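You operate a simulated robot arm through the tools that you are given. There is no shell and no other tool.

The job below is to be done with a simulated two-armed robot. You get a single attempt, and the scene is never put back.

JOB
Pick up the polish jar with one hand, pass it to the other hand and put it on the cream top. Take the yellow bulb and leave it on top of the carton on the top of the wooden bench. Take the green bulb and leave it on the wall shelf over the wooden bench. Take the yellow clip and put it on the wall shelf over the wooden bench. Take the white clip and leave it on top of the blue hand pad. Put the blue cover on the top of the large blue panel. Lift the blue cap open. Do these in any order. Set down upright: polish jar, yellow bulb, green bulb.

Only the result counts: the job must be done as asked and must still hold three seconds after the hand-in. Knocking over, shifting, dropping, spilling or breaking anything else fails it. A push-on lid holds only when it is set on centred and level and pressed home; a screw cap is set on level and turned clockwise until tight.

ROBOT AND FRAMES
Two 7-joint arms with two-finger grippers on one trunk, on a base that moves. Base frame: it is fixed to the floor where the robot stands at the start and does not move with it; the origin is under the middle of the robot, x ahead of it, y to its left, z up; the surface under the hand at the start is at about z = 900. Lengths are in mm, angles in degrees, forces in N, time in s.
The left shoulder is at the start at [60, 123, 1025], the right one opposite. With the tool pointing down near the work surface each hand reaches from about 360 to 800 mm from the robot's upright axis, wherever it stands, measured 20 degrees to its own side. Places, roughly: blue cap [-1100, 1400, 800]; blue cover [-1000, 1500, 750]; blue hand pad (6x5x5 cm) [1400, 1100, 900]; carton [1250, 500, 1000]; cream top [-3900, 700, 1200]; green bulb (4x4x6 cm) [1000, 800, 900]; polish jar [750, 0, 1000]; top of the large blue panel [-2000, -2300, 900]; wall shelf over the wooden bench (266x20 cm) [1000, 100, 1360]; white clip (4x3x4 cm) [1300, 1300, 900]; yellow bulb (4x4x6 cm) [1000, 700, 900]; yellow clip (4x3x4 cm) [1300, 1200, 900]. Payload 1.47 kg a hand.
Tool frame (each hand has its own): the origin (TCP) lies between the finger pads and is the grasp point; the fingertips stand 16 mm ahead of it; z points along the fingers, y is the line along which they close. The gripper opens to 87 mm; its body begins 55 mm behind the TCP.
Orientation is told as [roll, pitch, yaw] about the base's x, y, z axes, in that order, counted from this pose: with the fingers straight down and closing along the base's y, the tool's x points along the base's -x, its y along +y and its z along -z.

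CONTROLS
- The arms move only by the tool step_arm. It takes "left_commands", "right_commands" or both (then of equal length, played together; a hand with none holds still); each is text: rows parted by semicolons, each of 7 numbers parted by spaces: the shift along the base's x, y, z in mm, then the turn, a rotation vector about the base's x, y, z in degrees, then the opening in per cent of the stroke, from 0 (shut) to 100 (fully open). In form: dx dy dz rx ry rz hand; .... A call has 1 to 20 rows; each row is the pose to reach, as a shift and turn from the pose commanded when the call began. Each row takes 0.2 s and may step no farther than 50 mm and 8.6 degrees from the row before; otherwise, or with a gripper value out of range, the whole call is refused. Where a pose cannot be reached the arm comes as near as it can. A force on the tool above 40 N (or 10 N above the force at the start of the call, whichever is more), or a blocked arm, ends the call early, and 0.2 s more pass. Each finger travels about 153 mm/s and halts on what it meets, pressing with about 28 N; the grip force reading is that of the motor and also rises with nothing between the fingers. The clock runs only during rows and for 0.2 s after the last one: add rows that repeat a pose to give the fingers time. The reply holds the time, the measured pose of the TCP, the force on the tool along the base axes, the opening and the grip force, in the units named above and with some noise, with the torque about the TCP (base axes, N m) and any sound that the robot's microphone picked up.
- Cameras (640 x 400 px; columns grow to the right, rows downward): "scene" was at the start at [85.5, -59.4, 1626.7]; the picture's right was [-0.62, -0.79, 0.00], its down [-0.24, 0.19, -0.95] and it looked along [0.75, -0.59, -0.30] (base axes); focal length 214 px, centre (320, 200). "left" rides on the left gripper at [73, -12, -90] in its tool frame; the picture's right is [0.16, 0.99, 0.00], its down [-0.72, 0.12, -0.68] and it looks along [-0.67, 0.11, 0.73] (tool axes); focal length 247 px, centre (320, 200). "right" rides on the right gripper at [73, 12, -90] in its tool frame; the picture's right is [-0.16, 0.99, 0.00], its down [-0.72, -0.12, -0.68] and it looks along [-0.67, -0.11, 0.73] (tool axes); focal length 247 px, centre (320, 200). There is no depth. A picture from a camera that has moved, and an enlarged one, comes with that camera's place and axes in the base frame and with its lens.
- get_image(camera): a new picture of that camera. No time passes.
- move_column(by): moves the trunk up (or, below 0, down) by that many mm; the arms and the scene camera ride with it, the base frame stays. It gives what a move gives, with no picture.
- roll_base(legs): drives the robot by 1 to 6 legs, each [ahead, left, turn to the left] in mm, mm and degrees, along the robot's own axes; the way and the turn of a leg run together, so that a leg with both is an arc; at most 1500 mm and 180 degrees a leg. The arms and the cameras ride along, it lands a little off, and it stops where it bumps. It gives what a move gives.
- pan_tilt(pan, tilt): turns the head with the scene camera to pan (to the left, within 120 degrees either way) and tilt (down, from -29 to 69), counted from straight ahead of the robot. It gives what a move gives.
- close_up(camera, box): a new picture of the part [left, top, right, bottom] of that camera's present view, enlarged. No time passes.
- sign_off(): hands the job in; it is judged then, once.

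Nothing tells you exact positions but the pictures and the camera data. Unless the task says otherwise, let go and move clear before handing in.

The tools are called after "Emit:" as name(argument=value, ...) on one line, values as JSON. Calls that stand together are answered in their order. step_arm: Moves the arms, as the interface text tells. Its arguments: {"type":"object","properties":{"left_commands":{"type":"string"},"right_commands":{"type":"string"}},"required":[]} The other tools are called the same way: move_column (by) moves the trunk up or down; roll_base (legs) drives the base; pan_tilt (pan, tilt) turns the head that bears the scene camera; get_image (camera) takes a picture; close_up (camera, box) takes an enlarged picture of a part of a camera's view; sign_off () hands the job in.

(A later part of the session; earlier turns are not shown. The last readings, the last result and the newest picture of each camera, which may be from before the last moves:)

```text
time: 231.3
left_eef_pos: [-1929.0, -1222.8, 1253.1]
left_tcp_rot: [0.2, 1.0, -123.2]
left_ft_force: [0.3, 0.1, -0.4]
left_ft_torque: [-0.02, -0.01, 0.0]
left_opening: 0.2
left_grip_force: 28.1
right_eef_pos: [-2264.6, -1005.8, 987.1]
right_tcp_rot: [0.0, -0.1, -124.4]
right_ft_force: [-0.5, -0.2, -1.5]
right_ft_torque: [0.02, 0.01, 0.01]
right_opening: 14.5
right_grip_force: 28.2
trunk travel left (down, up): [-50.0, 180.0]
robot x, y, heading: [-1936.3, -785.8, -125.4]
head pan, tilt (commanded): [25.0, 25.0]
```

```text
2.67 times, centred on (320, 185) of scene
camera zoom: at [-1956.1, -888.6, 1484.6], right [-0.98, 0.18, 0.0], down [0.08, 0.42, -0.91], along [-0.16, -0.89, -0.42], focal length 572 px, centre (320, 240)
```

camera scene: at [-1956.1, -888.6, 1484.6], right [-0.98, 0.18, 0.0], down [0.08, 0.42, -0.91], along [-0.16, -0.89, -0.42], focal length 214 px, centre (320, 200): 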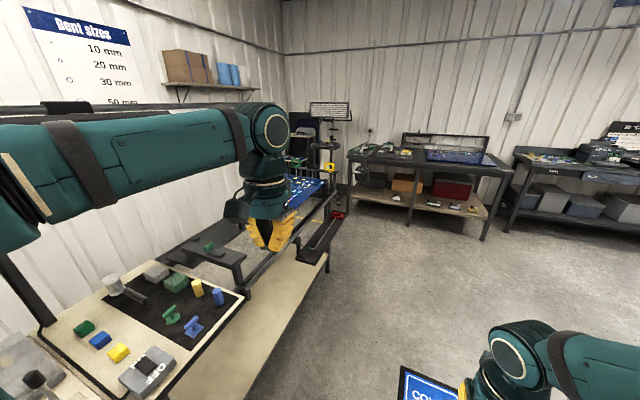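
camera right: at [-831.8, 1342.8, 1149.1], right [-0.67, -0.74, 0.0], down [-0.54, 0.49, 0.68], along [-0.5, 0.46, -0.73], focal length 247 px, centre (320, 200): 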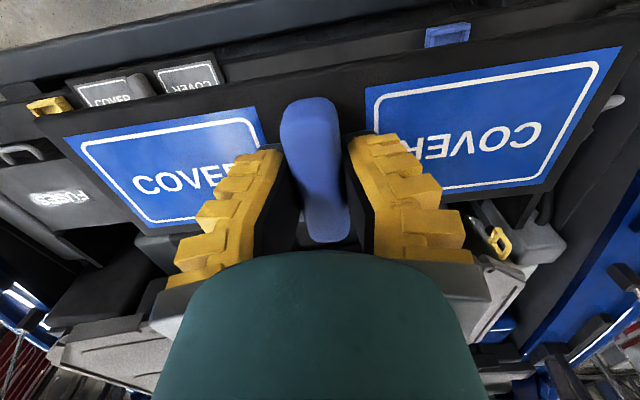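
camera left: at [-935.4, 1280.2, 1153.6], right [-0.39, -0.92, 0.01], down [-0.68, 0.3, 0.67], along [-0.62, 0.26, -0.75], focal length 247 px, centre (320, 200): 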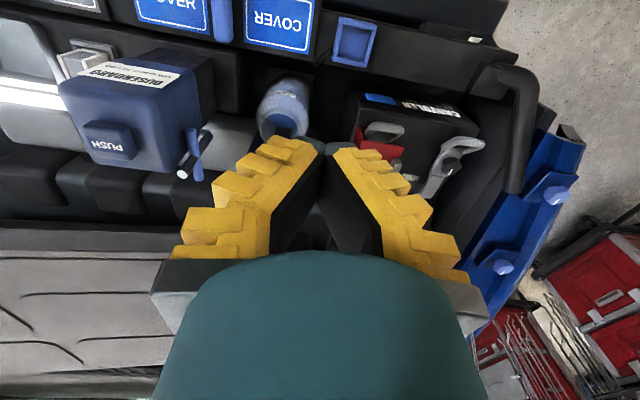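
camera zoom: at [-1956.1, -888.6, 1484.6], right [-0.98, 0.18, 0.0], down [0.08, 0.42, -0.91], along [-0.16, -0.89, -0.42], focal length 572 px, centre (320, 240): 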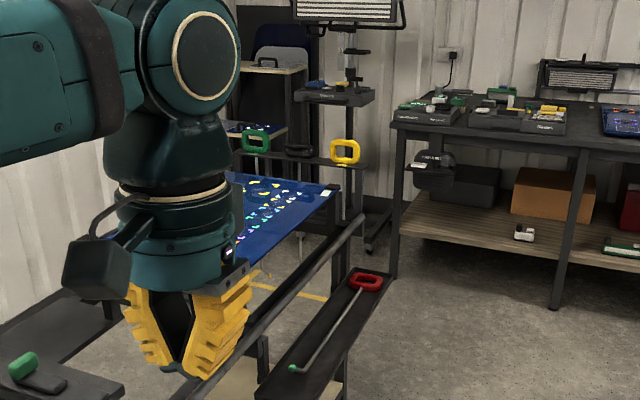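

The stand runs along heading -124°, with a rail and a small tray on its right side. I'll raise the cover a bit, drive parallel to it and then turn to face the panel from its right side.

Emit:
step_arm(right_commands="0 0 45 0 0 0 10; 0 0 90 0 0 0 10; 0 0 120 0 0 0 10; 0 0 120 0 0 0 10")

Emit:
roll_base(legs=[[1340, 90, 0]])

Emit:
pan_tilt(pan=80, tilt=35)

Emit:
get_image(camera="scene")

```text
time: 232.3
left_eef_pos: [-1929.9, -1222.7, 1253.7]
left_tcp_rot: [0.2, 1.0, -123.2]
left_ft_force: [0.2, -0.5, -0.6]
left_ft_torque: [0.01, 0.03, -0.02]
left_opening: 0.0
left_grip_force: 27.8
right_eef_pos: [-2262.5, -1008.1, 1109.0]
right_tcp_rot: [0.1, 0.1, -124.3]
right_ft_force: [-0.1, 0.5, -2.2]
right_ft_torque: [0.03, 0.01, -0.01]
right_opening: 14.3
right_grip_force: 27.6
trunk travel left (down, up): [-50.0, 180.0]
robot x, y, heading: [-1938.6, -785.2, -125.5]
head pan, tilt (commanded): [25.0, 25.0]
```

```text
time: 239.0
left_eef_pos: [-2622.4, -2358.2, 1253.7]
left_tcp_rot: [0.3, 0.9, -123.1]
left_ft_force: [0.1, -0.2, 0.0]
left_ft_torque: [0.03, 0.03, -0.04]
left_opening: 0.0
left_grip_force: 27.9
right_eef_pos: [-2956.6, -2143.7, 1109.3]
right_tcp_rot: [0.1, 0.0, -124.3]
right_ft_force: [-0.7, -0.4, -2.3]
right_ft_torque: [0.03, 0.0, 0.03]
right_opening: 14.4
right_grip_force: 28.6
trunk travel left (down, up): [-50.0, 180.0]
robot x, y, heading: [-2629.4, -1925.5, -125.0]
head pan, tilt (commanded): [25.0, 25.0]
```

```text
time: 240.2
left_eef_pos: [-2621.7, -2358.1, 1254.4]
left_tcp_rot: [0.2, 1.0, -123.1]
left_ft_force: [0.5, -0.3, 0.2]
left_ft_torque: [0.02, -0.02, -0.02]
left_opening: 0.0
left_grip_force: 27.7
right_eef_pos: [-2956.3, -2144.5, 1108.9]
right_tcp_rot: [0.0, 0.1, -124.3]
right_ft_force: [-0.3, -0.3, -2.3]
right_ft_torque: [-0.03, 0.06, -0.01]
right_opening: 14.4
right_grip_force: 28.4
trunk travel left (down, up): [-50.0, 180.0]
robot x, y, heading: [-2629.3, -1928.6, -125.0]
head pan, tilt (commanded): [80.0, 35.0]
```

```text
taken
camera scene: at [-2571.5, -1996.1, 1468.8], right [-0.71, -0.7, 0.0], down [-0.4, 0.41, -0.82], along [0.58, -0.58, -0.57], focal length 214 px, centre (320, 200)
```

scene: 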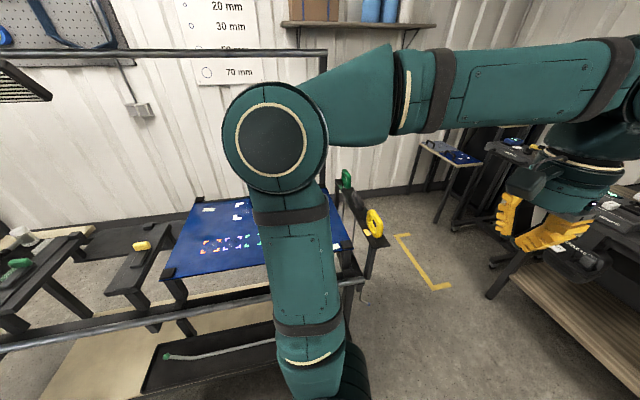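

Emit:
roll_base(legs=[[0, 0, 91.2]])

Emit:
pan_tilt(pan=0, tilt=45)

Emit:
get_image(camera="scene")

Emit:
get_image(camera="right")

Emit:
get_image(camera="left")

```text
time: 244.6
left_eef_pos: [-2195.5, -1894.1, 1253.9]
left_tcp_rot: [0.3, 1.0, -30.3]
left_ft_force: [-0.7, -0.2, -0.2]
left_ft_torque: [0.02, 0.01, 0.01]
left_opening: 0.1
left_grip_force: 27.6
right_eef_pos: [-2393.0, -2238.0, 1110.1]
right_tcp_rot: [0.1, 0.1, -31.5]
right_ft_force: [0.9, 0.8, -2.2]
right_ft_torque: [0.01, 0.01, 0.0]
right_opening: 14.2
right_grip_force: 27.8
trunk travel left (down, up): [-50.0, 180.0]
robot x, y, heading: [-2631.4, -1923.5, -32.1]
head pan, tilt (commanded): [80.0, 35.0]
```

```text
time: 246.1
left_eef_pos: [-2196.8, -1895.5, 1252.7]
left_tcp_rot: [0.2, 1.0, -30.4]
left_ft_force: [0.3, -0.1, 0.7]
left_ft_torque: [0.02, 0.01, -0.01]
left_opening: 0.1
left_grip_force: 28.1
right_eef_pos: [-2394.4, -2239.1, 1109.3]
right_tcp_rot: [0.0, 0.0, -31.5]
right_ft_force: [0.3, 0.4, -2.5]
right_ft_torque: [0.01, 0.02, -0.03]
right_opening: 14.3
right_grip_force: 28.2
trunk travel left (down, up): [-50.0, 180.0]
robot x, y, heading: [-2628.5, -1922.1, -32.4]
head pan, tilt (commanded): [0.0, 45.0]
```

```text
taken
camera scene: at [-2550.5, -1974.4, 1454.0], right [-0.54, -0.84, 0.0], down [-0.6, 0.38, -0.71], along [0.6, -0.38, -0.71], focal length 214 px, centre (320, 200)
```

scene: 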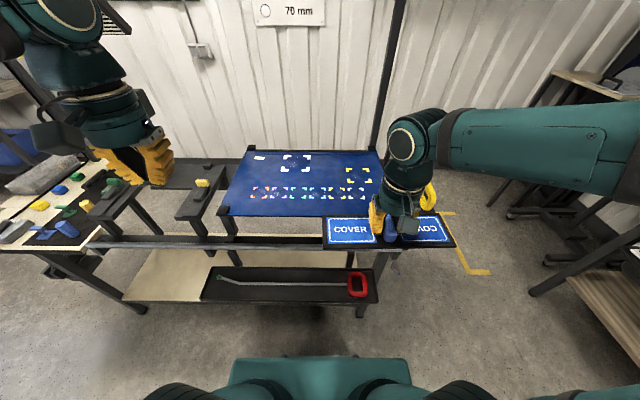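

```text
taken
camera right: at [-2451.6, -2191.1, 1198.5], right [0.65, 0.76, 0.0], down [0.56, -0.48, 0.68], along [0.52, -0.44, -0.73], focal length 247 px, centre (320, 200)
```

right: 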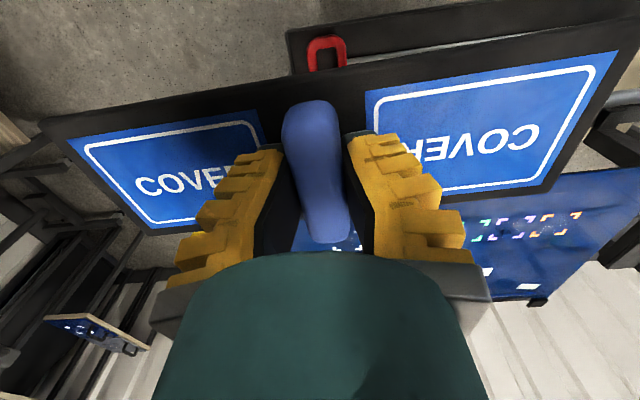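

```text
taken
camera left: at [-2263.2, -1869.0, 1345.0], right [0.36, 0.93, 0.01], down [0.69, -0.27, 0.67], along [0.62, -0.24, -0.74], focal length 247 px, centre (320, 200)
```

left: 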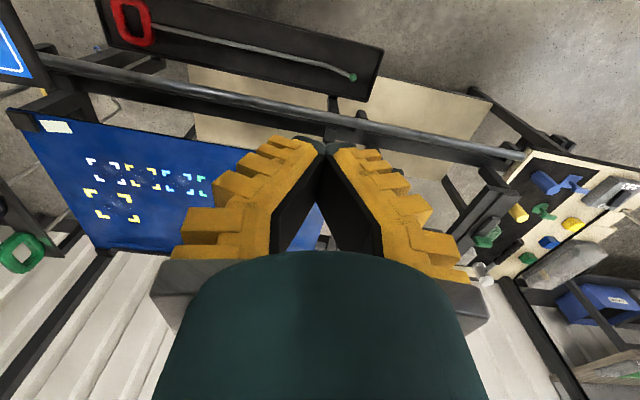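

I'm squarely facing the panel, which spans 585–967 mm ahead and from 345 mm left to 296 mm right. I'll carry the cover out over its near-right part and start lowering.

Emit:
step_arm(right_commands="39 -14 0 0 0 0 10; 78 -28 0 0 0 0 10; 117 -42 0 0 0 0 10; 156 -55 0 0 0 0 10; 195 -69 0 0 0 0 10; 234 -83 0 0 0 0 10; 273 -97 0 0 0 0 10; 273 -97 -40 0 0 0 10; 273 -97 -80 0 0 0 10; 273 -97 -110 0 0 0 10; 273 -97 -110 0 0 0 10")

Emit:
get_image(camera="right")

Emit:
get_image(camera="scene")

```text
time: 248.5
left_eef_pos: [-2196.2, -1895.3, 1254.3]
left_tcp_rot: [0.3, 1.0, -30.4]
left_ft_force: [-0.5, -0.4, 0.5]
left_ft_torque: [0.02, 0.01, 0.02]
left_opening: 0.0
left_grip_force: 28.2
right_eef_pos: [-2123.0, -2334.9, 997.3]
right_tcp_rot: [-0.1, 0.0, -31.5]
right_ft_force: [-0.1, -0.3, -1.7]
right_ft_torque: [-0.03, 0.03, -0.02]
right_opening: 14.4
right_grip_force: 28.1
trunk travel left (down, up): [-50.0, 180.0]
robot x, y, heading: [-2630.5, -1923.3, -32.7]
head pan, tilt (commanded): [0.0, 45.0]
```

```text
taken
camera right: at [-2181.0, -2287.4, 1086.6], right [0.65, 0.76, 0.0], down [0.56, -0.48, 0.68], along [0.52, -0.44, -0.73], focal length 247 px, centre (320, 200)
```

right: 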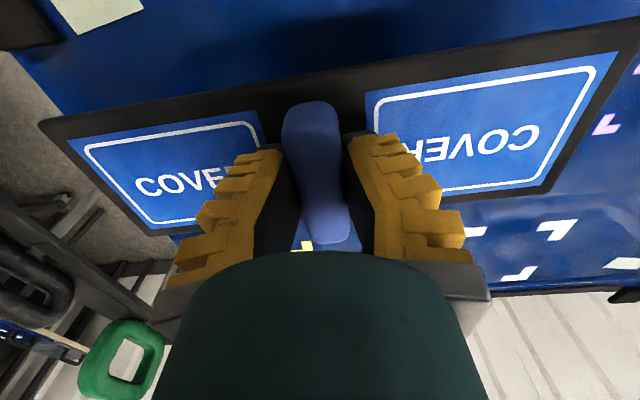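

```text
taken
camera scene: at [-2550.6, -1974.3, 1454.0], right [-0.54, -0.84, 0.0], down [-0.6, 0.38, -0.71], along [0.6, -0.38, -0.71], focal length 214 px, centre (320, 200)
```

scene: 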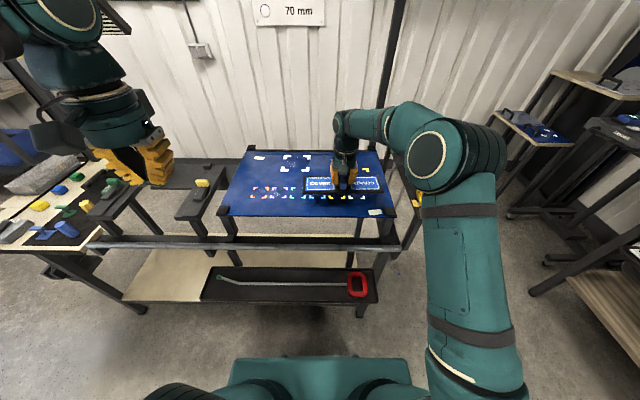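

Emit:
step_arm(right_commands="21 10 0 0 0 0 10; 42 21 -10 0 0 0 10; 42 21 -25 0 0 0 10; 42 21 -40 0 0 0 10; 42 21 -40 0 0 0 10")

Emit:
close_up(camera="scene", box=[220, 140, 420, 240])

Emit:
get_image(camera="right")

```text
time: 249.7
left_eef_pos: [-2195.7, -1895.1, 1253.7]
left_tcp_rot: [0.1, 1.0, -30.3]
left_ft_force: [0.6, 0.2, -0.3]
left_ft_torque: [-0.03, 0.0, -0.01]
left_opening: 0.1
left_grip_force: 27.8
right_eef_pos: [-2078.8, -2316.8, 957.2]
right_tcp_rot: [0.0, 0.0, -31.5]
right_ft_force: [-1.0, -0.8, -1.6]
right_ft_torque: [0.0, -0.01, 0.01]
right_opening: 14.3
right_grip_force: 28.4
trunk travel left (down, up): [-50.0, 180.0]
robot x, y, heading: [-2622.7, -1925.8, -32.3]
head pan, tilt (commanded): [0.0, 45.0]
```

```text
3.20 times, centred on (320, 190) of scene
camera zoom: at [-2550.6, -1974.4, 1454.0], right [-0.54, -0.84, 0.0], down [-0.6, 0.38, -0.71], along [0.6, -0.38, -0.71], focal length 686 px, centre (320, 232)
```

zoom: 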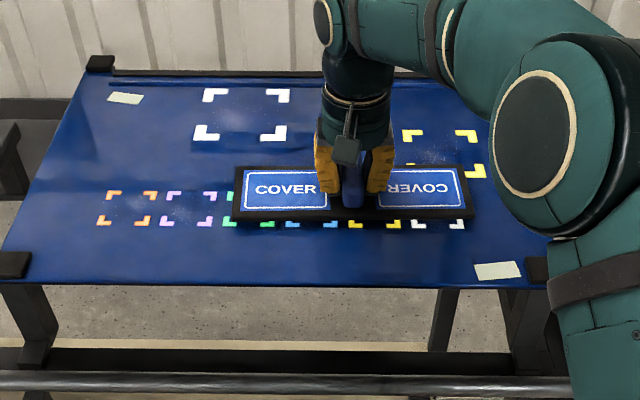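

```text
taken
camera right: at [-2136.3, -2268.8, 1047.1], right [0.65, 0.76, 0.0], down [0.56, -0.48, 0.68], along [0.52, -0.44, -0.73], focal length 247 px, centre (320, 200)
```

right: 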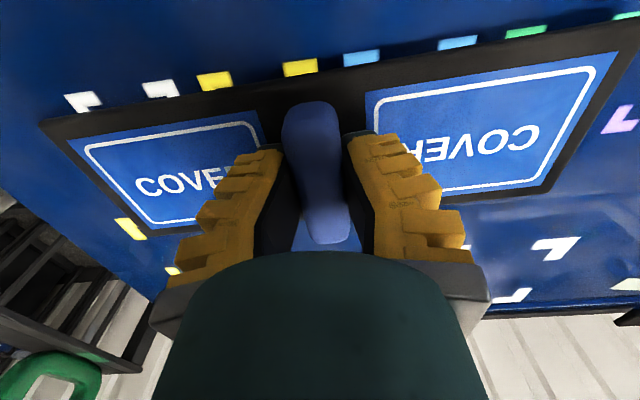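

Emit:
step_arm(right_commands="0 0 -4 0 0 0 10; 0 0 -8 0 0 0 10; 0 0 -12 0 0 0 10; 0 0 -12 0 0 0 10")

Emit:
close_up(camera="scene", box=[280, 180, 380, 220])

```text
time: 250.7
left_eef_pos: [-2197.2, -1893.5, 1253.2]
left_tcp_rot: [0.1, 1.0, -30.3]
left_ft_force: [0.4, -0.4, -0.1]
left_ft_torque: [0.05, 0.01, 0.01]
left_opening: 0.0
left_grip_force: 28.0
right_eef_pos: [-2079.0, -2315.0, 949.4]
right_tcp_rot: [0.0, -0.2, -31.4]
right_ft_force: [1.6, 0.0, 12.5]
right_ft_torque: [0.0, 0.01, 0.01]
right_opening: 18.8
right_grip_force: 28.1
trunk travel left (down, up): [-50.0, 180.0]
robot x, y, heading: [-2628.1, -1925.4, -32.5]
head pan, tilt (commanded): [0.0, 45.0]
```

```text
6.40 times, centred on (330, 200) of scene
camera zoom: at [-2551.3, -1973.6, 1454.2], right [-0.54, -0.84, 0.0], down [-0.6, 0.38, -0.71], along [0.6, -0.38, -0.71], focal length 1373 px, centre (256, 200)
```

zoom: 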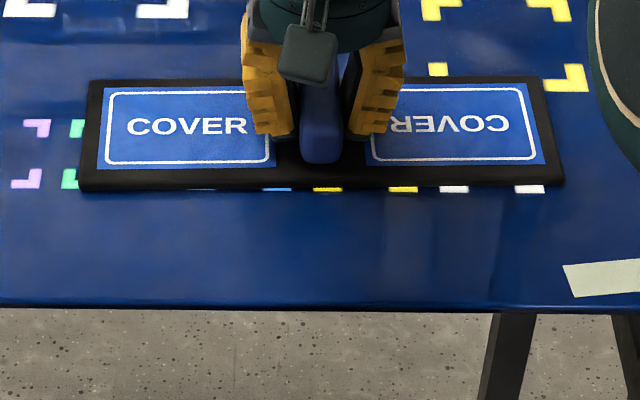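

The cover is resting flat on the panel. Releasing and rising.

Emit:
step_arm(right_commands="0 0 2 0 0 0 28; 0 0 2 0 0 0 40; 0 0 3 0 0 0 52; 0 0 5 0 0 0 62; 0 0 5 0 0 0 62; 0 0 20 0 0 0 62; 0 0 50 0 0 0 62; 0 0 95 0 0 0 62; 0 0 140 0 0 0 62; 0 0 180 0 0 0 62")

Emit:
close_up(camera="scene", box=[220, 140, 420, 240])

Emit:
get_image(camera="right")

```text
time: 252.9
left_eef_pos: [-2195.7, -1894.4, 1254.3]
left_tcp_rot: [0.1, 0.9, -30.4]
left_ft_force: [0.4, -0.1, -0.2]
left_ft_torque: [-0.01, 0.03, -0.01]
left_opening: 0.1
left_grip_force: 27.9
right_eef_pos: [-2078.2, -2315.4, 1129.5]
right_tcp_rot: [0.1, 0.0, -31.5]
right_ft_force: [-0.2, -0.1, -0.4]
right_ft_torque: [0.03, -0.05, 0.02]
right_opening: 58.9
right_grip_force: 3.6
trunk travel left (down, up): [-50.0, 180.0]
robot x, y, heading: [-2628.6, -1923.0, -32.4]
head pan, tilt (commanded): [0.0, 45.0]
```

```text
3.20 times, centred on (320, 190) of scene
camera zoom: at [-2550.7, -1974.1, 1454.0], right [-0.54, -0.84, 0.0], down [-0.6, 0.38, -0.71], along [0.6, -0.38, -0.71], focal length 686 px, centre (320, 232)
```

zoom: 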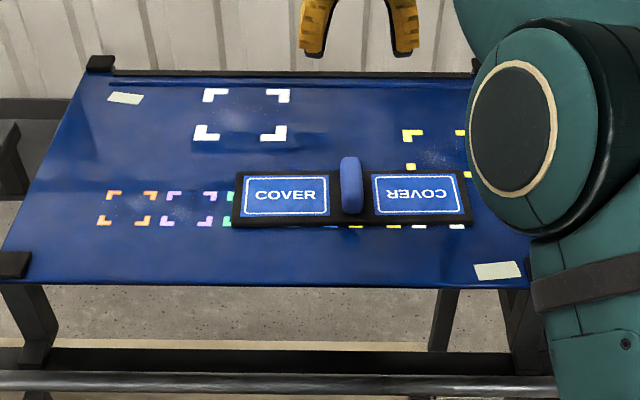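

```text
taken
camera right: at [-2136.5, -2267.8, 1218.9], right [0.65, 0.76, 0.0], down [0.56, -0.48, 0.68], along [0.52, -0.44, -0.73], focal length 247 px, centre (320, 200)
```

right: 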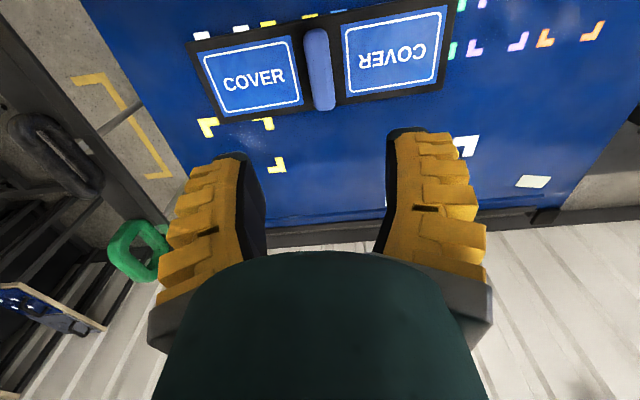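

The cover lies flat on the panel. Next I'll retract, back away and turn to inspect the tool chest with the cream top.

Emit:
step_arm(right_commands="-35 22 20 0 0 0 70; -72 46 40 0 0 0 80; -110 70 60 0 0 0 90; -148 94 80 0 0 0 100; -186 118 100 0 0 0 100; -224 142 115 0 0 0 100; -255 162 120 0 0 0 100")

Emit:
roll_base(legs=[[-450, 0, 0], [0, 0, 140]])

Emit:
pan_tilt(pan=0, tilt=15)

Emit:
get_image(camera="scene")

```text
time: 254.5
left_eef_pos: [-2198.3, -1894.9, 1253.6]
left_tcp_rot: [0.2, 1.1, -30.3]
left_ft_force: [0.0, 0.0, -0.5]
left_ft_torque: [0.0, -0.01, -0.01]
left_opening: 0.1
left_grip_force: 28.1
right_eef_pos: [-2334.9, -2150.4, 1248.9]
right_tcp_rot: [0.0, -0.1, -31.4]
right_ft_force: [0.0, 0.3, 0.2]
right_ft_torque: [0.04, 0.02, -0.01]
right_opening: 87.1
right_grip_force: 0.2
trunk travel left (down, up): [-50.0, 180.0]
robot x, y, heading: [-2633.5, -1921.3, -32.3]
head pan, tilt (commanded): [0.0, 45.0]
```

```text
time: 263.0
left_eef_pos: [-3358.3, -1435.6, 1253.4]
left_tcp_rot: [0.2, 0.9, 110.4]
left_ft_force: [-0.3, -0.3, 0.5]
left_ft_torque: [0.02, 0.0, -0.01]
left_opening: 0.0
left_grip_force: 27.8
right_eef_pos: [-3089.0, -1325.4, 1247.8]
right_tcp_rot: [0.0, 0.0, 109.3]
right_ft_force: [0.1, 0.6, -0.2]
right_ft_torque: [-0.02, 0.01, -0.02]
right_opening: 87.3
right_grip_force: 0.0
trunk travel left (down, up): [-50.0, 180.0]
robot x, y, heading: [-3001.9, -1688.9, 108.4]
head pan, tilt (commanded): [0.0, 45.0]
```

```text
time: 263.9
left_eef_pos: [-3358.4, -1436.1, 1254.3]
left_tcp_rot: [0.3, 1.0, 110.6]
left_ft_force: [-0.4, 0.0, 0.1]
left_ft_torque: [-0.05, -0.03, 0.0]
left_opening: 0.0
left_grip_force: 28.1
right_eef_pos: [-3089.0, -1324.1, 1247.6]
right_tcp_rot: [0.0, -0.1, 109.3]
right_ft_force: [-1.0, -0.6, 0.9]
right_ft_torque: [0.0, 0.0, 0.01]
right_opening: 87.1
right_grip_force: 0.1
trunk travel left (down, up): [-50.0, 180.0]
robot x, y, heading: [-3002.6, -1689.6, 108.3]
head pan, tilt (commanded): [0.0, 15.0]
```

```text
taken
camera scene: at [-3034.1, -1591.0, 1500.8], right [0.95, 0.31, 0.0], down [0.08, -0.25, -0.97], along [-0.3, 0.92, -0.26], focal length 214 px, centre (320, 200)
```

scene: 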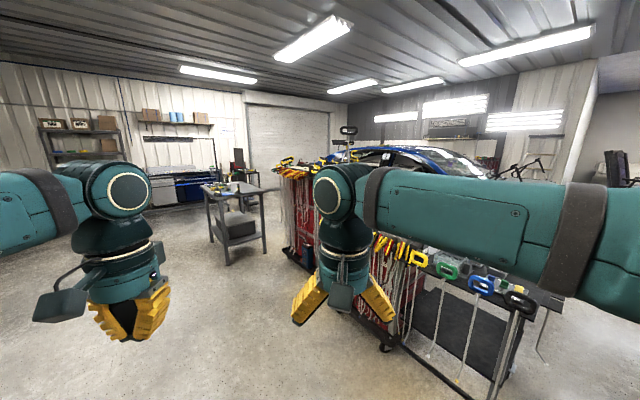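

Emit:
roll_base(legs=[[1150, 540, 0], [0, 0, -15]])

Emit:
pan_tilt(pan=0, tilt=15)

Emit:
get_image(camera="scene")

Emit:
pan_tilt(pan=-40, tilt=15)

Emit:
get_image(camera="scene")

```text
time: 271.1
left_eef_pos: [-4129.4, -428.5, 1253.6]
left_tcp_rot: [0.2, 1.0, 94.6]
left_ft_force: [1.2, 0.2, -0.2]
left_ft_torque: [-0.01, -0.01, 0.01]
left_opening: 0.0
left_grip_force: 28.2
right_eef_pos: [-3840.9, -394.8, 1248.0]
right_tcp_rot: [-0.1, -0.1, 93.3]
right_ft_force: [0.0, 0.0, -0.1]
right_ft_torque: [-0.01, 0.03, 0.0]
right_opening: 87.1
right_grip_force: 0.2
trunk travel left (down, up): [-50.0, 180.0]
robot x, y, heading: [-3858.5, -770.3, 92.3]
head pan, tilt (commanded): [0.0, 15.0]
```

```text
time: 271.7
left_eef_pos: [-4131.0, -430.8, 1253.9]
left_tcp_rot: [0.3, 1.0, 94.5]
left_ft_force: [0.0, -1.0, 0.2]
left_ft_torque: [0.03, -0.01, 0.02]
left_opening: 0.0
left_grip_force: 27.8
right_eef_pos: [-3842.0, -397.2, 1248.5]
right_tcp_rot: [-0.1, 0.0, 93.2]
right_ft_force: [-0.6, 0.1, -0.1]
right_ft_torque: [-0.03, 0.01, 0.0]
right_opening: 87.1
right_grip_force: 0.0
trunk travel left (down, up): [-50.0, 180.0]
robot x, y, heading: [-3860.5, -767.2, 92.4]
head pan, tilt (commanded): [0.0, 15.0]
```

```text
taken
camera scene: at [-3861.6, -668.0, 1500.8], right [1.0, 0.04, 0.0], down [0.01, -0.26, -0.97], along [-0.04, 0.97, -0.26], focal length 214 px, centre (320, 200)
```

scene: 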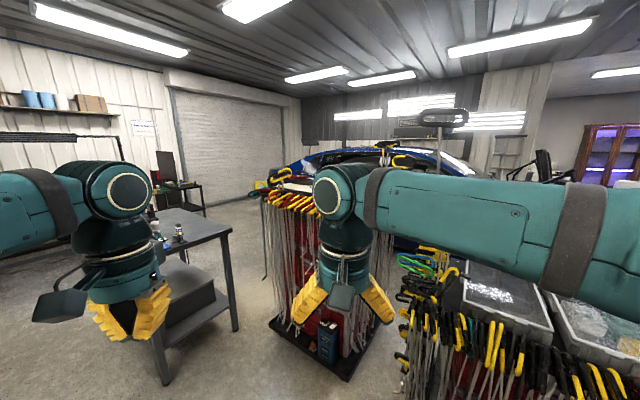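

```text
time: 272.8
left_eef_pos: [-4130.2, -428.5, 1253.5]
left_tcp_rot: [0.3, 1.1, 94.5]
left_ft_force: [0.5, 0.1, 0.0]
left_ft_torque: [0.03, 0.01, -0.02]
left_opening: 0.0
left_grip_force: 28.4
right_eef_pos: [-3840.8, -396.3, 1248.9]
right_tcp_rot: [0.1, 0.1, 93.3]
right_ft_force: [-0.6, 0.1, 0.3]
right_ft_torque: [0.0, 0.01, 0.02]
right_opening: 86.9
right_grip_force: 0.2
trunk travel left (down, up): [-50.0, 180.0]
robot x, y, heading: [-3860.4, -768.7, 92.2]
head pan, tilt (commanded): [-40.0, 15.0]
```

```text
taken
camera scene: at [-3800.7, -687.4, 1500.8], right [0.79, -0.61, 0.0], down [-0.16, -0.2, -0.97], along [0.59, 0.76, -0.26], focal length 214 px, centre (320, 200)
```

scene: 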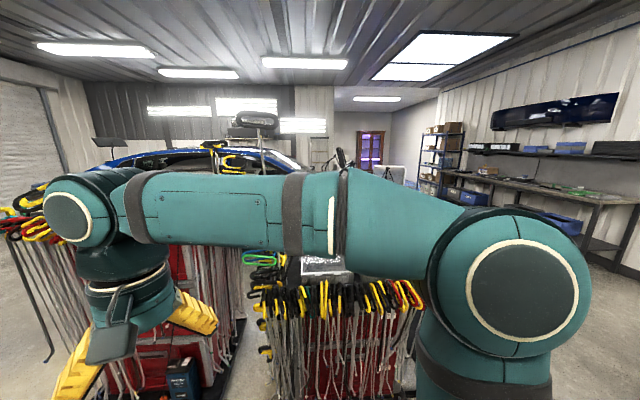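

I can see the chest's south and bench sides are hung with tools, so the drawer side facing the car looks like the clear approach. While I have free space here, I'll test whether the left hand can reach a near-horizontal (70°) pose for the jar handover, raising the trunk first and moving the right hand aside.

Emit:
move_column(by=180)

Emit:
step_arm(right_commands="45 2 0 0 0 0 100; 90 4 0 0 0 0 100; 135 6 0 0 0 0 100; 180 8 0 0 0 0 100; 200 8 0 0 0 0 100")

Emit:
step_arm(left_commands="20 30 -20 7.8 0.3 0 0; 41 61 -40 15.6 0.6 0 0; 62 92 -60 23.4 0.9 0 0; 83 123 -80 31.2 1.2 0 0; 104 154 -100 39 1.5 0 20; 125 185 -120 46.8 1.9 0 40; 145 216 -140 54.6 2.2 0 60; 165 247 -160 62.4 2.5 0 80; 185 277 -183 69.9 2.8 0 100; 185 277 -183 69.9 2.8 0 100")

Emit:
get_image(camera="left")

```text
time: 274.8
left_eef_pos: [-4129.6, -429.8, 1433.5]
left_tcp_rot: [0.2, 1.0, 94.5]
left_ft_force: [-0.3, 0.0, 0.2]
left_ft_torque: [0.02, 0.0, -0.01]
left_opening: 0.0
left_grip_force: 28.1
right_eef_pos: [-3841.0, -395.3, 1427.5]
right_tcp_rot: [0.0, 0.0, 93.4]
right_ft_force: [0.5, -0.4, -0.1]
right_ft_torque: [0.0, -0.03, 0.0]
right_opening: 87.1
right_grip_force: 0.1
trunk travel left (down, up): [-230.0, 0.0]
robot x, y, heading: [-3861.6, -770.9, 92.6]
head pan, tilt (commanded): [-40.0, 15.0]
```

```text
time: 276.0
left_eef_pos: [-4131.6, -429.5, 1432.7]
left_tcp_rot: [0.1, 1.0, 94.5]
left_ft_force: [0.0, -0.7, 0.1]
left_ft_torque: [0.02, 0.0, 0.04]
left_opening: 0.0
left_grip_force: 28.4
right_eef_pos: [-3640.0, -386.1, 1428.5]
right_tcp_rot: [0.0, 0.0, 93.3]
right_ft_force: [0.0, -0.5, -0.1]
right_ft_torque: [0.0, -0.02, -0.01]
right_opening: 87.1
right_grip_force: 0.0
trunk travel left (down, up): [-230.0, 0.0]
robot x, y, heading: [-3857.9, -769.9, 92.3]
head pan, tilt (commanded): [-40.0, 15.0]
```

```text
time: 278.2
left_eef_pos: [-3942.9, -152.6, 1252.4]
left_tcp_rot: [-5.8, -69.0, 98.6]
left_ft_force: [0.0, -1.1, 0.3]
left_ft_torque: [-0.01, -0.04, 0.01]
left_opening: 87.0
left_grip_force: 0.1
right_eef_pos: [-3641.6, -387.8, 1429.8]
right_tcp_rot: [0.1, -0.1, 93.3]
right_ft_force: [-0.5, -1.1, -1.0]
right_ft_torque: [0.04, 0.02, -0.01]
right_opening: 86.8
right_grip_force: 0.1
trunk travel left (down, up): [-230.0, 0.0]
robot x, y, heading: [-3859.9, -771.4, 92.4]
head pan, tilt (commanded): [-40.0, 15.0]
```

```text
taken
camera left: at [-3923.4, -261.7, 1217.4], right [-0.98, -0.11, -0.18], down [-0.13, -0.38, 0.91], along [-0.17, 0.92, 0.36], focal length 247 px, centre (320, 200)
```

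left: 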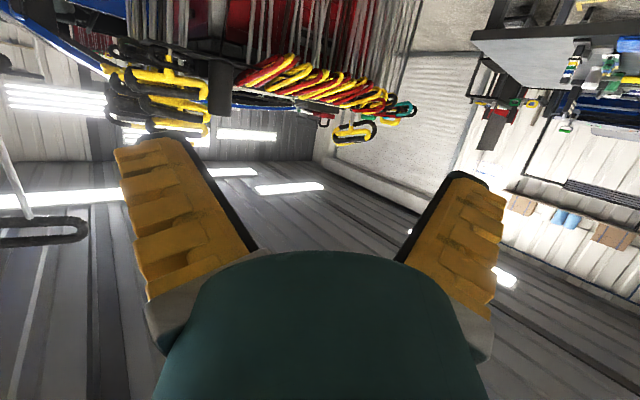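

The 70° pose is reachable. I'll undo it, then head back to the bench for the jar along the way I came.

Emit:
step_arm(left_commands="-20 -30 23 -7.8 -0.3 0 100; -40 -61 43 -15.6 -0.6 0 100; -61 -92 63 -23.4 -0.9 0 100; -82 -123 83 -31.2 -1.2 0 100; -103 -154 103 -39 -1.5 0 100; -124 -185 123 -46.8 -1.9 0 100; -145 -216 143 -54.6 -2.2 0 100; -165 -247 163 -62.4 -2.5 0 100; -185 -277 183 -69.9 -2.8 0 100; -185 -277 183 -69.9 -2.8 0 100")

```text
time: 280.4
left_eef_pos: [-4130.4, -429.8, 1433.4]
left_tcp_rot: [0.1, 1.1, 94.5]
left_ft_force: [0.4, 0.3, 0.0]
left_ft_torque: [-0.01, 0.0, 0.02]
left_opening: 86.7
left_grip_force: 0.1
right_eef_pos: [-3641.3, -386.0, 1428.8]
right_tcp_rot: [0.0, -0.1, 93.2]
right_ft_force: [0.2, 0.6, 0.1]
right_ft_torque: [-0.01, -0.04, 0.01]
right_opening: 87.0
right_grip_force: 0.0
trunk travel left (down, up): [-230.0, 0.0]
robot x, y, heading: [-3860.6, -767.3, 92.4]
head pan, tilt (commanded): [-40.0, 15.0]
```

Emit:
roll_base(legs=[[-909, -872, 0], [0, 0, -52.2]])

Emit:
pan_tilt(pan=0, tilt=25)

Emit:
get_image(camera="scene")

```text
time: 290.6
left_eef_pos: [-2874.5, -1217.6, 1431.7]
left_tcp_rot: [0.3, 1.0, 43.2]
left_ft_force: [-0.3, -0.2, 0.5]
left_ft_torque: [-0.02, -0.01, 0.01]
left_opening: 86.7
left_grip_force: 0.0
right_eef_pos: [-2535.7, -1572.3, 1428.7]
right_tcp_rot: [-0.1, 0.0, 42.0]
right_ft_force: [0.3, 0.1, -0.6]
right_ft_torque: [0.02, -0.02, -0.02]
right_opening: 87.1
right_grip_force: 0.1
trunk travel left (down, up): [-230.0, 0.0]
robot x, y, heading: [-2972.4, -1639.3, 41.0]
head pan, tilt (commanded): [-40.0, 15.0]
```

```text
time: 291.7
left_eef_pos: [-2875.3, -1216.2, 1432.4]
left_tcp_rot: [0.2, 0.9, 43.3]
left_ft_force: [0.6, 0.0, -0.6]
left_ft_torque: [0.0, 0.04, -0.01]
left_opening: 87.0
left_grip_force: 0.0
right_eef_pos: [-2536.6, -1571.9, 1429.0]
right_tcp_rot: [0.1, 0.0, 42.0]
right_ft_force: [-0.3, 0.3, 0.4]
right_ft_torque: [0.01, -0.01, -0.01]
right_opening: 87.1
right_grip_force: 0.0
trunk travel left (down, up): [-230.0, 0.0]
robot x, y, heading: [-2972.2, -1640.8, 41.2]
head pan, tilt (commanded): [0.0, 25.0]
```

```text
taken
camera scene: at [-2892.3, -1575.3, 1664.6], right [0.66, -0.76, 0.0], down [-0.32, -0.28, -0.91], along [0.68, 0.59, -0.42], focal length 214 px, centre (320, 200)
```

scene: 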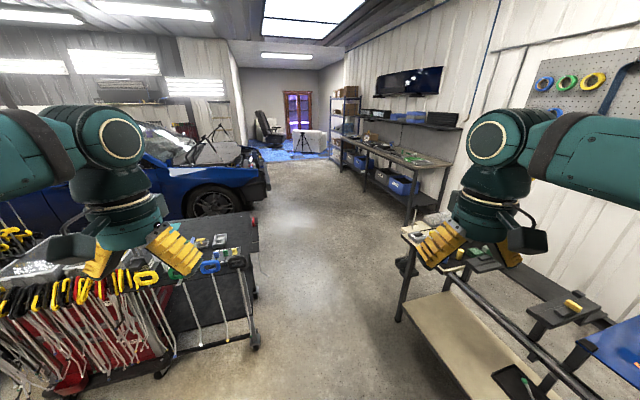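

The aisle ahead is clear. Driving through and on towards the bench.

Emit:
roll_base(legs=[[1324, -70, 0], [0, 0, -13.5], [1250, 0, 0]])

Emit:
get_image(camera="scene")

```text
time: 305.3
left_eef_pos: [-637.5, 251.4, 1433.6]
left_tcp_rot: [0.2, 1.1, 31.5]
left_ft_force: [0.6, 0.4, -1.0]
left_ft_torque: [0.03, -0.02, -0.01]
left_opening: 86.6
left_grip_force: 0.1
right_eef_pos: [-377.0, -165.1, 1429.2]
right_tcp_rot: [0.0, 0.1, 30.2]
right_ft_force: [-0.2, -0.1, -0.3]
right_ft_torque: [-0.02, -0.02, 0.01]
right_opening: 87.0
right_grip_force: 0.1
trunk travel left (down, up): [-230.0, 0.0]
robot x, y, heading: [-818.6, -145.6, 29.2]
head pan, tilt (commanded): [0.0, 25.0]
```

```text
taken
camera scene: at [-726.7, -95.5, 1664.6], right [0.49, -0.87, 0.0], down [-0.37, -0.21, -0.91], along [0.79, 0.44, -0.42], focal length 214 px, centre (320, 200)
```

scene: 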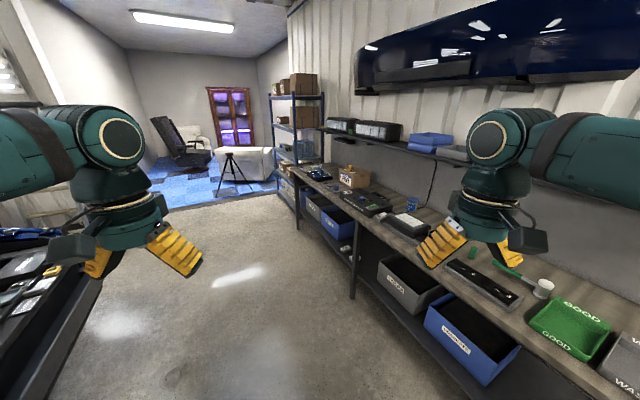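

Emit:
roll_base(legs=[[1177, 223, 0], [0, 0, -62.4]])

Emit:
pan_tilt(pan=0, tilt=35)

Emit:
get_image(camera="scene")

```text
time: 314.1
left_eef_pos: [512.6, 651.3, 1433.3]
left_tcp_rot: [0.2, 1.0, -30.1]
left_ft_force: [-0.4, 0.3, 0.8]
left_ft_torque: [0.01, 0.0, -0.01]
left_opening: 87.1
left_grip_force: 0.0
right_eef_pos: [270.7, 223.2, 1428.6]
right_tcp_rot: [0.0, 0.1, -31.4]
right_ft_force: [0.0, -0.2, 0.5]
right_ft_torque: [-0.01, 0.03, 0.02]
right_opening: 87.0
right_grip_force: 0.1
trunk travel left (down, up): [-230.0, 0.0]
robot x, y, heading: [80.8, 623.7, -32.2]
head pan, tilt (commanded): [0.0, 25.0]
```

```text
time: 314.8
left_eef_pos: [513.3, 650.6, 1432.9]
left_tcp_rot: [0.1, 1.0, -30.1]
left_ft_force: [0.1, -0.8, 0.2]
left_ft_torque: [0.02, -0.03, 0.05]
left_opening: 87.2
left_grip_force: 0.0
right_eef_pos: [271.9, 224.9, 1428.4]
right_tcp_rot: [0.0, 0.0, -31.3]
right_ft_force: [-0.2, 0.2, 0.3]
right_ft_torque: [-0.01, -0.01, 0.03]
right_opening: 87.2
right_grip_force: 0.0
trunk travel left (down, up): [-230.0, 0.0]
robot x, y, heading: [79.0, 624.0, -32.5]
head pan, tilt (commanded): [0.0, 35.0]
```

```text
taken
camera scene: at [164.8, 567.0, 1648.9], right [-0.53, -0.85, 0.0], down [-0.48, 0.31, -0.82], along [0.69, -0.44, -0.57], focal length 214 px, centre (320, 200)
```

scene: 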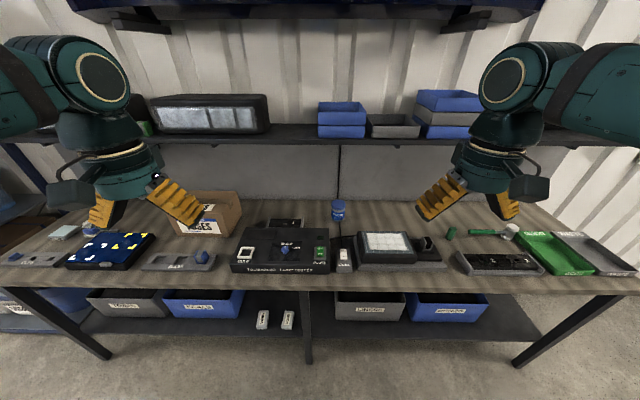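

Jar is at about [886, 0]. I'll move forward 295 mm, keeping clear of the bench leg, so the jar is about 720 mm ahead of the right hand.

Emit:
roll_base(legs=[[295, 0, 0]])

Emit:
pan_tilt(pan=0, tilt=40)

Emit:
get_image(camera="scene")

Emit:
close_up(camera="scene", box=[290, 140, 410, 215])

```text
time: 316.8
left_eef_pos: [760.3, 490.8, 1432.8]
left_tcp_rot: [0.2, 1.0, -30.4]
left_ft_force: [-0.3, 0.1, 0.5]
left_ft_torque: [-0.01, 0.01, 0.0]
left_opening: 87.0
left_grip_force: 0.0
right_eef_pos: [516.3, 67.7, 1428.7]
right_tcp_rot: [0.1, 0.0, -31.6]
right_ft_force: [0.6, 0.3, 0.2]
right_ft_torque: [0.0, 0.01, -0.02]
right_opening: 86.8
right_grip_force: 0.0
trunk travel left (down, up): [-230.0, 0.0]
robot x, y, heading: [323.9, 467.3, -32.6]
head pan, tilt (commanded): [0.0, 35.0]
```

```text
time: 317.4
left_eef_pos: [761.1, 492.1, 1433.7]
left_tcp_rot: [0.3, 1.0, -30.4]
left_ft_force: [0.0, 0.3, -1.1]
left_ft_torque: [0.05, -0.02, 0.0]
left_opening: 87.1
left_grip_force: 0.1
right_eef_pos: [516.2, 66.3, 1428.9]
right_tcp_rot: [0.0, -0.1, -31.7]
right_ft_force: [0.1, 0.4, 0.5]
right_ft_torque: [-0.01, -0.02, 0.01]
right_opening: 86.8
right_grip_force: 0.0
trunk travel left (down, up): [-230.0, 0.0]
robot x, y, heading: [327.6, 467.3, -32.6]
head pan, tilt (commanded): [0.0, 40.0]
```

```text
taken
camera scene: at [408.6, 411.7, 1641.3], right [-0.54, -0.84, 0.0], down [-0.54, 0.35, -0.77], along [0.65, -0.41, -0.64], focal length 214 px, centre (320, 200)
```

scene: 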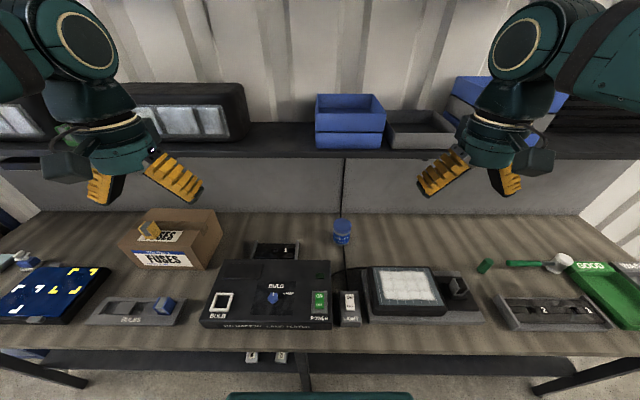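

```text
5.33 times, centred on (350, 178) of scene
camera zoom: at [408.6, 411.7, 1641.3], right [-0.54, -0.84, 0.0], down [-0.54, 0.35, -0.77], along [0.65, -0.41, -0.64], focal length 1144 px, centre (160, 320)
```

zoom: 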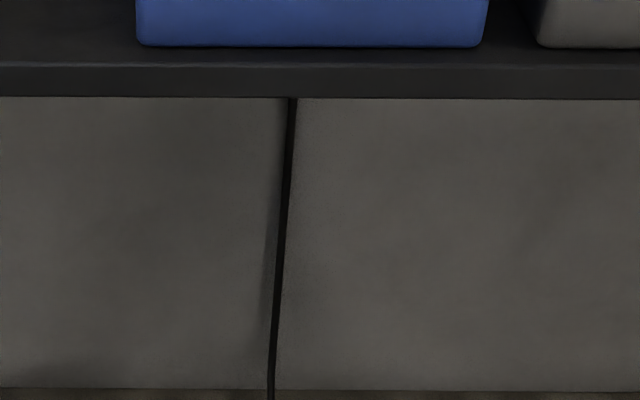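

Emit:
close_up(camera="scene", box=[300, 200, 396, 260])

```text
6.67 times, centred on (348, 230) of scene
camera zoom: at [408.6, 411.7, 1641.3], right [-0.54, -0.84, 0.0], down [-0.54, 0.35, -0.77], along [0.65, -0.41, -0.64], focal length 1430 px, centre (133, 0)
```

zoom: 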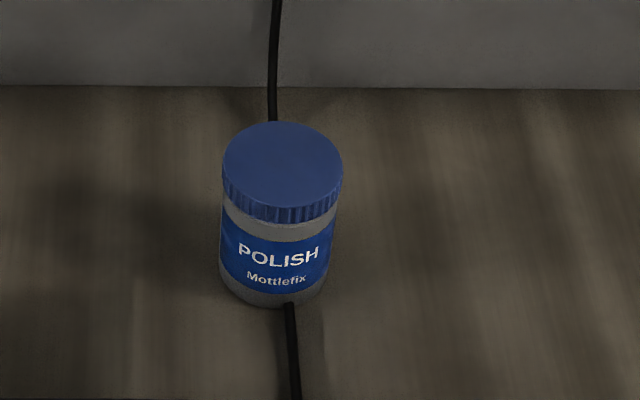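

Emit:
step_arm(right_commands="19 11 -40 0 0 0 100; 39 21 -79 0 0 0 100; 58 32 -119 0 0 0 100; 77 42 -159 0 0 0 100; 96 53 -199 0 0 0 100; 116 63 -238 0 0 0 100; 135 74 -278 0 0 0 100; 159 60 -307 0 0 0 100; 183 46 -336 0 0 0 100; 207 32 -364 0 0 0 100; 230 19 -393 0 0 0 100; 230 19 -393 0 0 0 100")

Emit:
get_image(camera="right")

Emit:
get_image(camera="scene")

```text
time: 320.1
left_eef_pos: [758.2, 492.9, 1433.7]
left_tcp_rot: [0.2, 0.9, -30.5]
left_ft_force: [-0.6, -0.5, 0.4]
left_ft_torque: [-0.01, 0.0, 0.01]
left_opening: 86.9
left_grip_force: 0.0
right_eef_pos: [744.2, 84.5, 1035.2]
right_tcp_rot: [0.0, -0.1, -31.5]
right_ft_force: [0.4, 0.1, 0.3]
right_ft_torque: [0.03, -0.01, 0.02]
right_opening: 87.0
right_grip_force: 0.1
trunk travel left (down, up): [-230.0, 0.0]
robot x, y, heading: [327.2, 464.9, -32.7]
head pan, tilt (commanded): [0.0, 40.0]
```

```text
taken
camera right: at [688.0, 133.1, 1124.4], right [0.65, 0.76, 0.0], down [0.56, -0.48, 0.68], along [0.52, -0.44, -0.73], focal length 247 px, centre (320, 200)
```

right: 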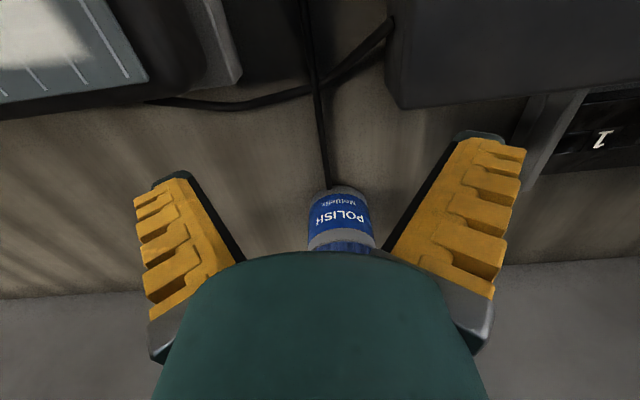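

```text
taken
camera scene: at [406.9, 412.4, 1641.4], right [-0.54, -0.84, 0.0], down [-0.54, 0.35, -0.77], along [0.65, -0.41, -0.64], focal length 214 px, centre (320, 200)
```

scene: 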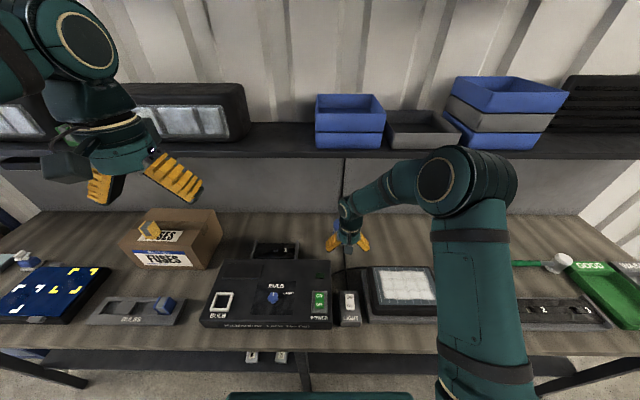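

Emit:
step_arm(right_commands="34 -21 0 0 0 0 100; 68 -42 0 0 0 0 100; 102 -63 0 0 0 0 100; 102 -63 0 0 0 0 100")

Emit:
get_image(camera="right")

Emit:
close_up(camera="scene", box=[290, 180, 450, 280])

```text
time: 321.1
left_eef_pos: [759.0, 492.7, 1433.3]
left_tcp_rot: [0.2, 0.9, -30.4]
left_ft_force: [0.1, 0.0, -0.1]
left_ft_torque: [0.04, 0.04, 0.01]
left_opening: 87.1
left_grip_force: 0.1
right_eef_pos: [847.1, 23.9, 1036.8]
right_tcp_rot: [0.0, 0.0, -31.6]
right_ft_force: [-0.4, 0.5, 0.5]
right_ft_torque: [0.0, 0.01, -0.02]
right_opening: 87.0
right_grip_force: 0.1
trunk travel left (down, up): [-230.0, 0.0]
robot x, y, heading: [322.6, 466.6, -32.6]
head pan, tilt (commanded): [0.0, 40.0]
```

```text
taken
camera right: at [788.8, 71.8, 1125.6], right [0.65, 0.76, 0.0], down [0.56, -0.48, 0.68], along [0.52, -0.44, -0.73], focal length 247 px, centre (320, 200)
```

right: 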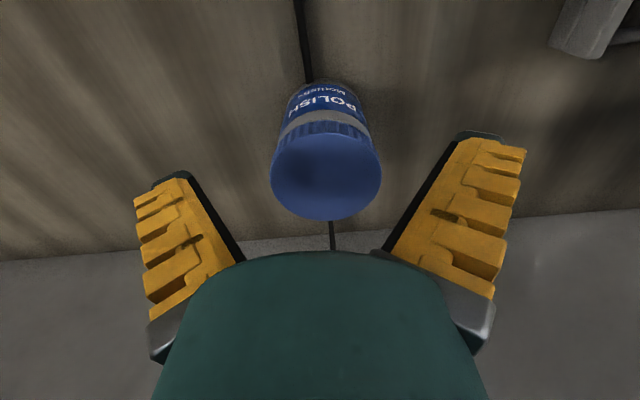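

```text
4.00 times, centred on (370, 230) of scene
camera zoom: at [407.1, 412.3, 1641.4], right [-0.54, -0.84, 0.0], down [-0.54, 0.35, -0.77], along [0.65, -0.41, -0.64], focal length 858 px, centre (120, 80)
```

zoom: 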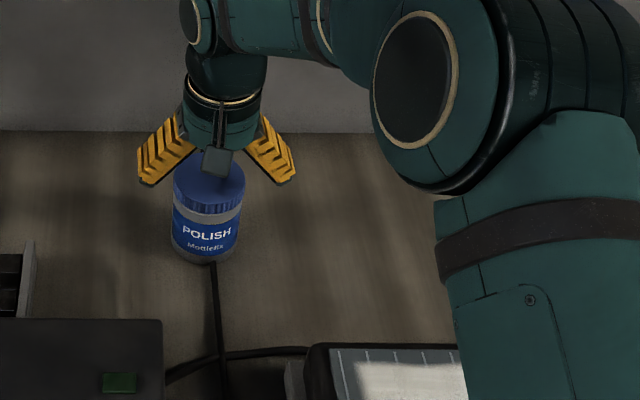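

Emit:
step_arm(right_commands="12 -7 0 0 0 0 100; 23 -14 0 0 0 0 100; 23 -14 0 0 0 0 100")

Emit:
get_image(camera="right")

Emit:
close_up(camera="right", box=[230, 50, 410, 210])

```text
time: 321.9
left_eef_pos: [759.3, 492.2, 1433.7]
left_tcp_rot: [0.2, 0.9, -30.4]
left_ft_force: [0.2, 0.0, -0.4]
left_ft_torque: [-0.01, -0.02, -0.02]
left_opening: 86.9
left_grip_force: 0.0
right_eef_pos: [871.5, 7.9, 1037.9]
right_tcp_rot: [0.0, 0.0, -31.6]
right_ft_force: [0.2, -0.6, -0.1]
right_ft_torque: [-0.01, 0.0, -0.02]
right_opening: 86.9
right_grip_force: 0.1
trunk travel left (down, up): [-230.0, 0.0]
robot x, y, heading: [327.1, 465.9, -32.7]
head pan, tilt (commanded): [0.0, 40.0]
```

```text
taken
camera right: at [813.5, 55.8, 1126.5], right [0.65, 0.76, 0.0], down [0.56, -0.48, 0.68], along [0.52, -0.44, -0.73], focal length 247 px, centre (320, 200)
```

right: 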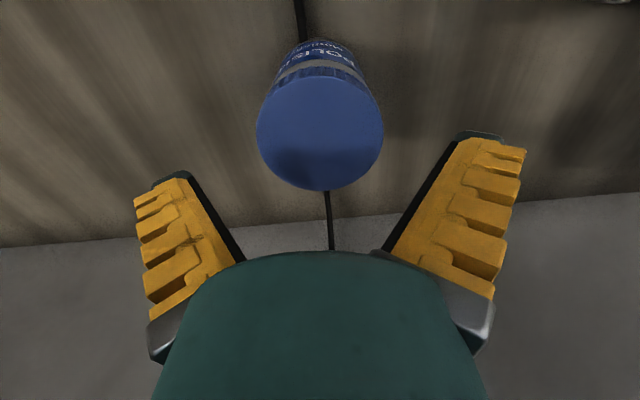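

```text
2.50 times, centred on (320, 130) of right
camera zoom: at [813.5, 55.8, 1126.5], right [0.65, 0.76, 0.0], down [0.56, -0.48, 0.68], along [0.52, -0.44, -0.73], focal length 617 px, centre (320, 375)
```

zoom: 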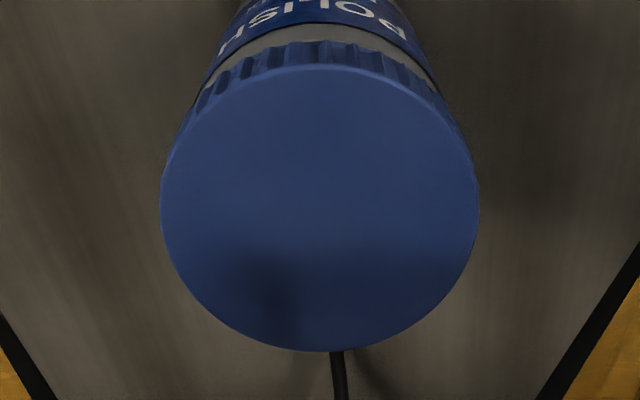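

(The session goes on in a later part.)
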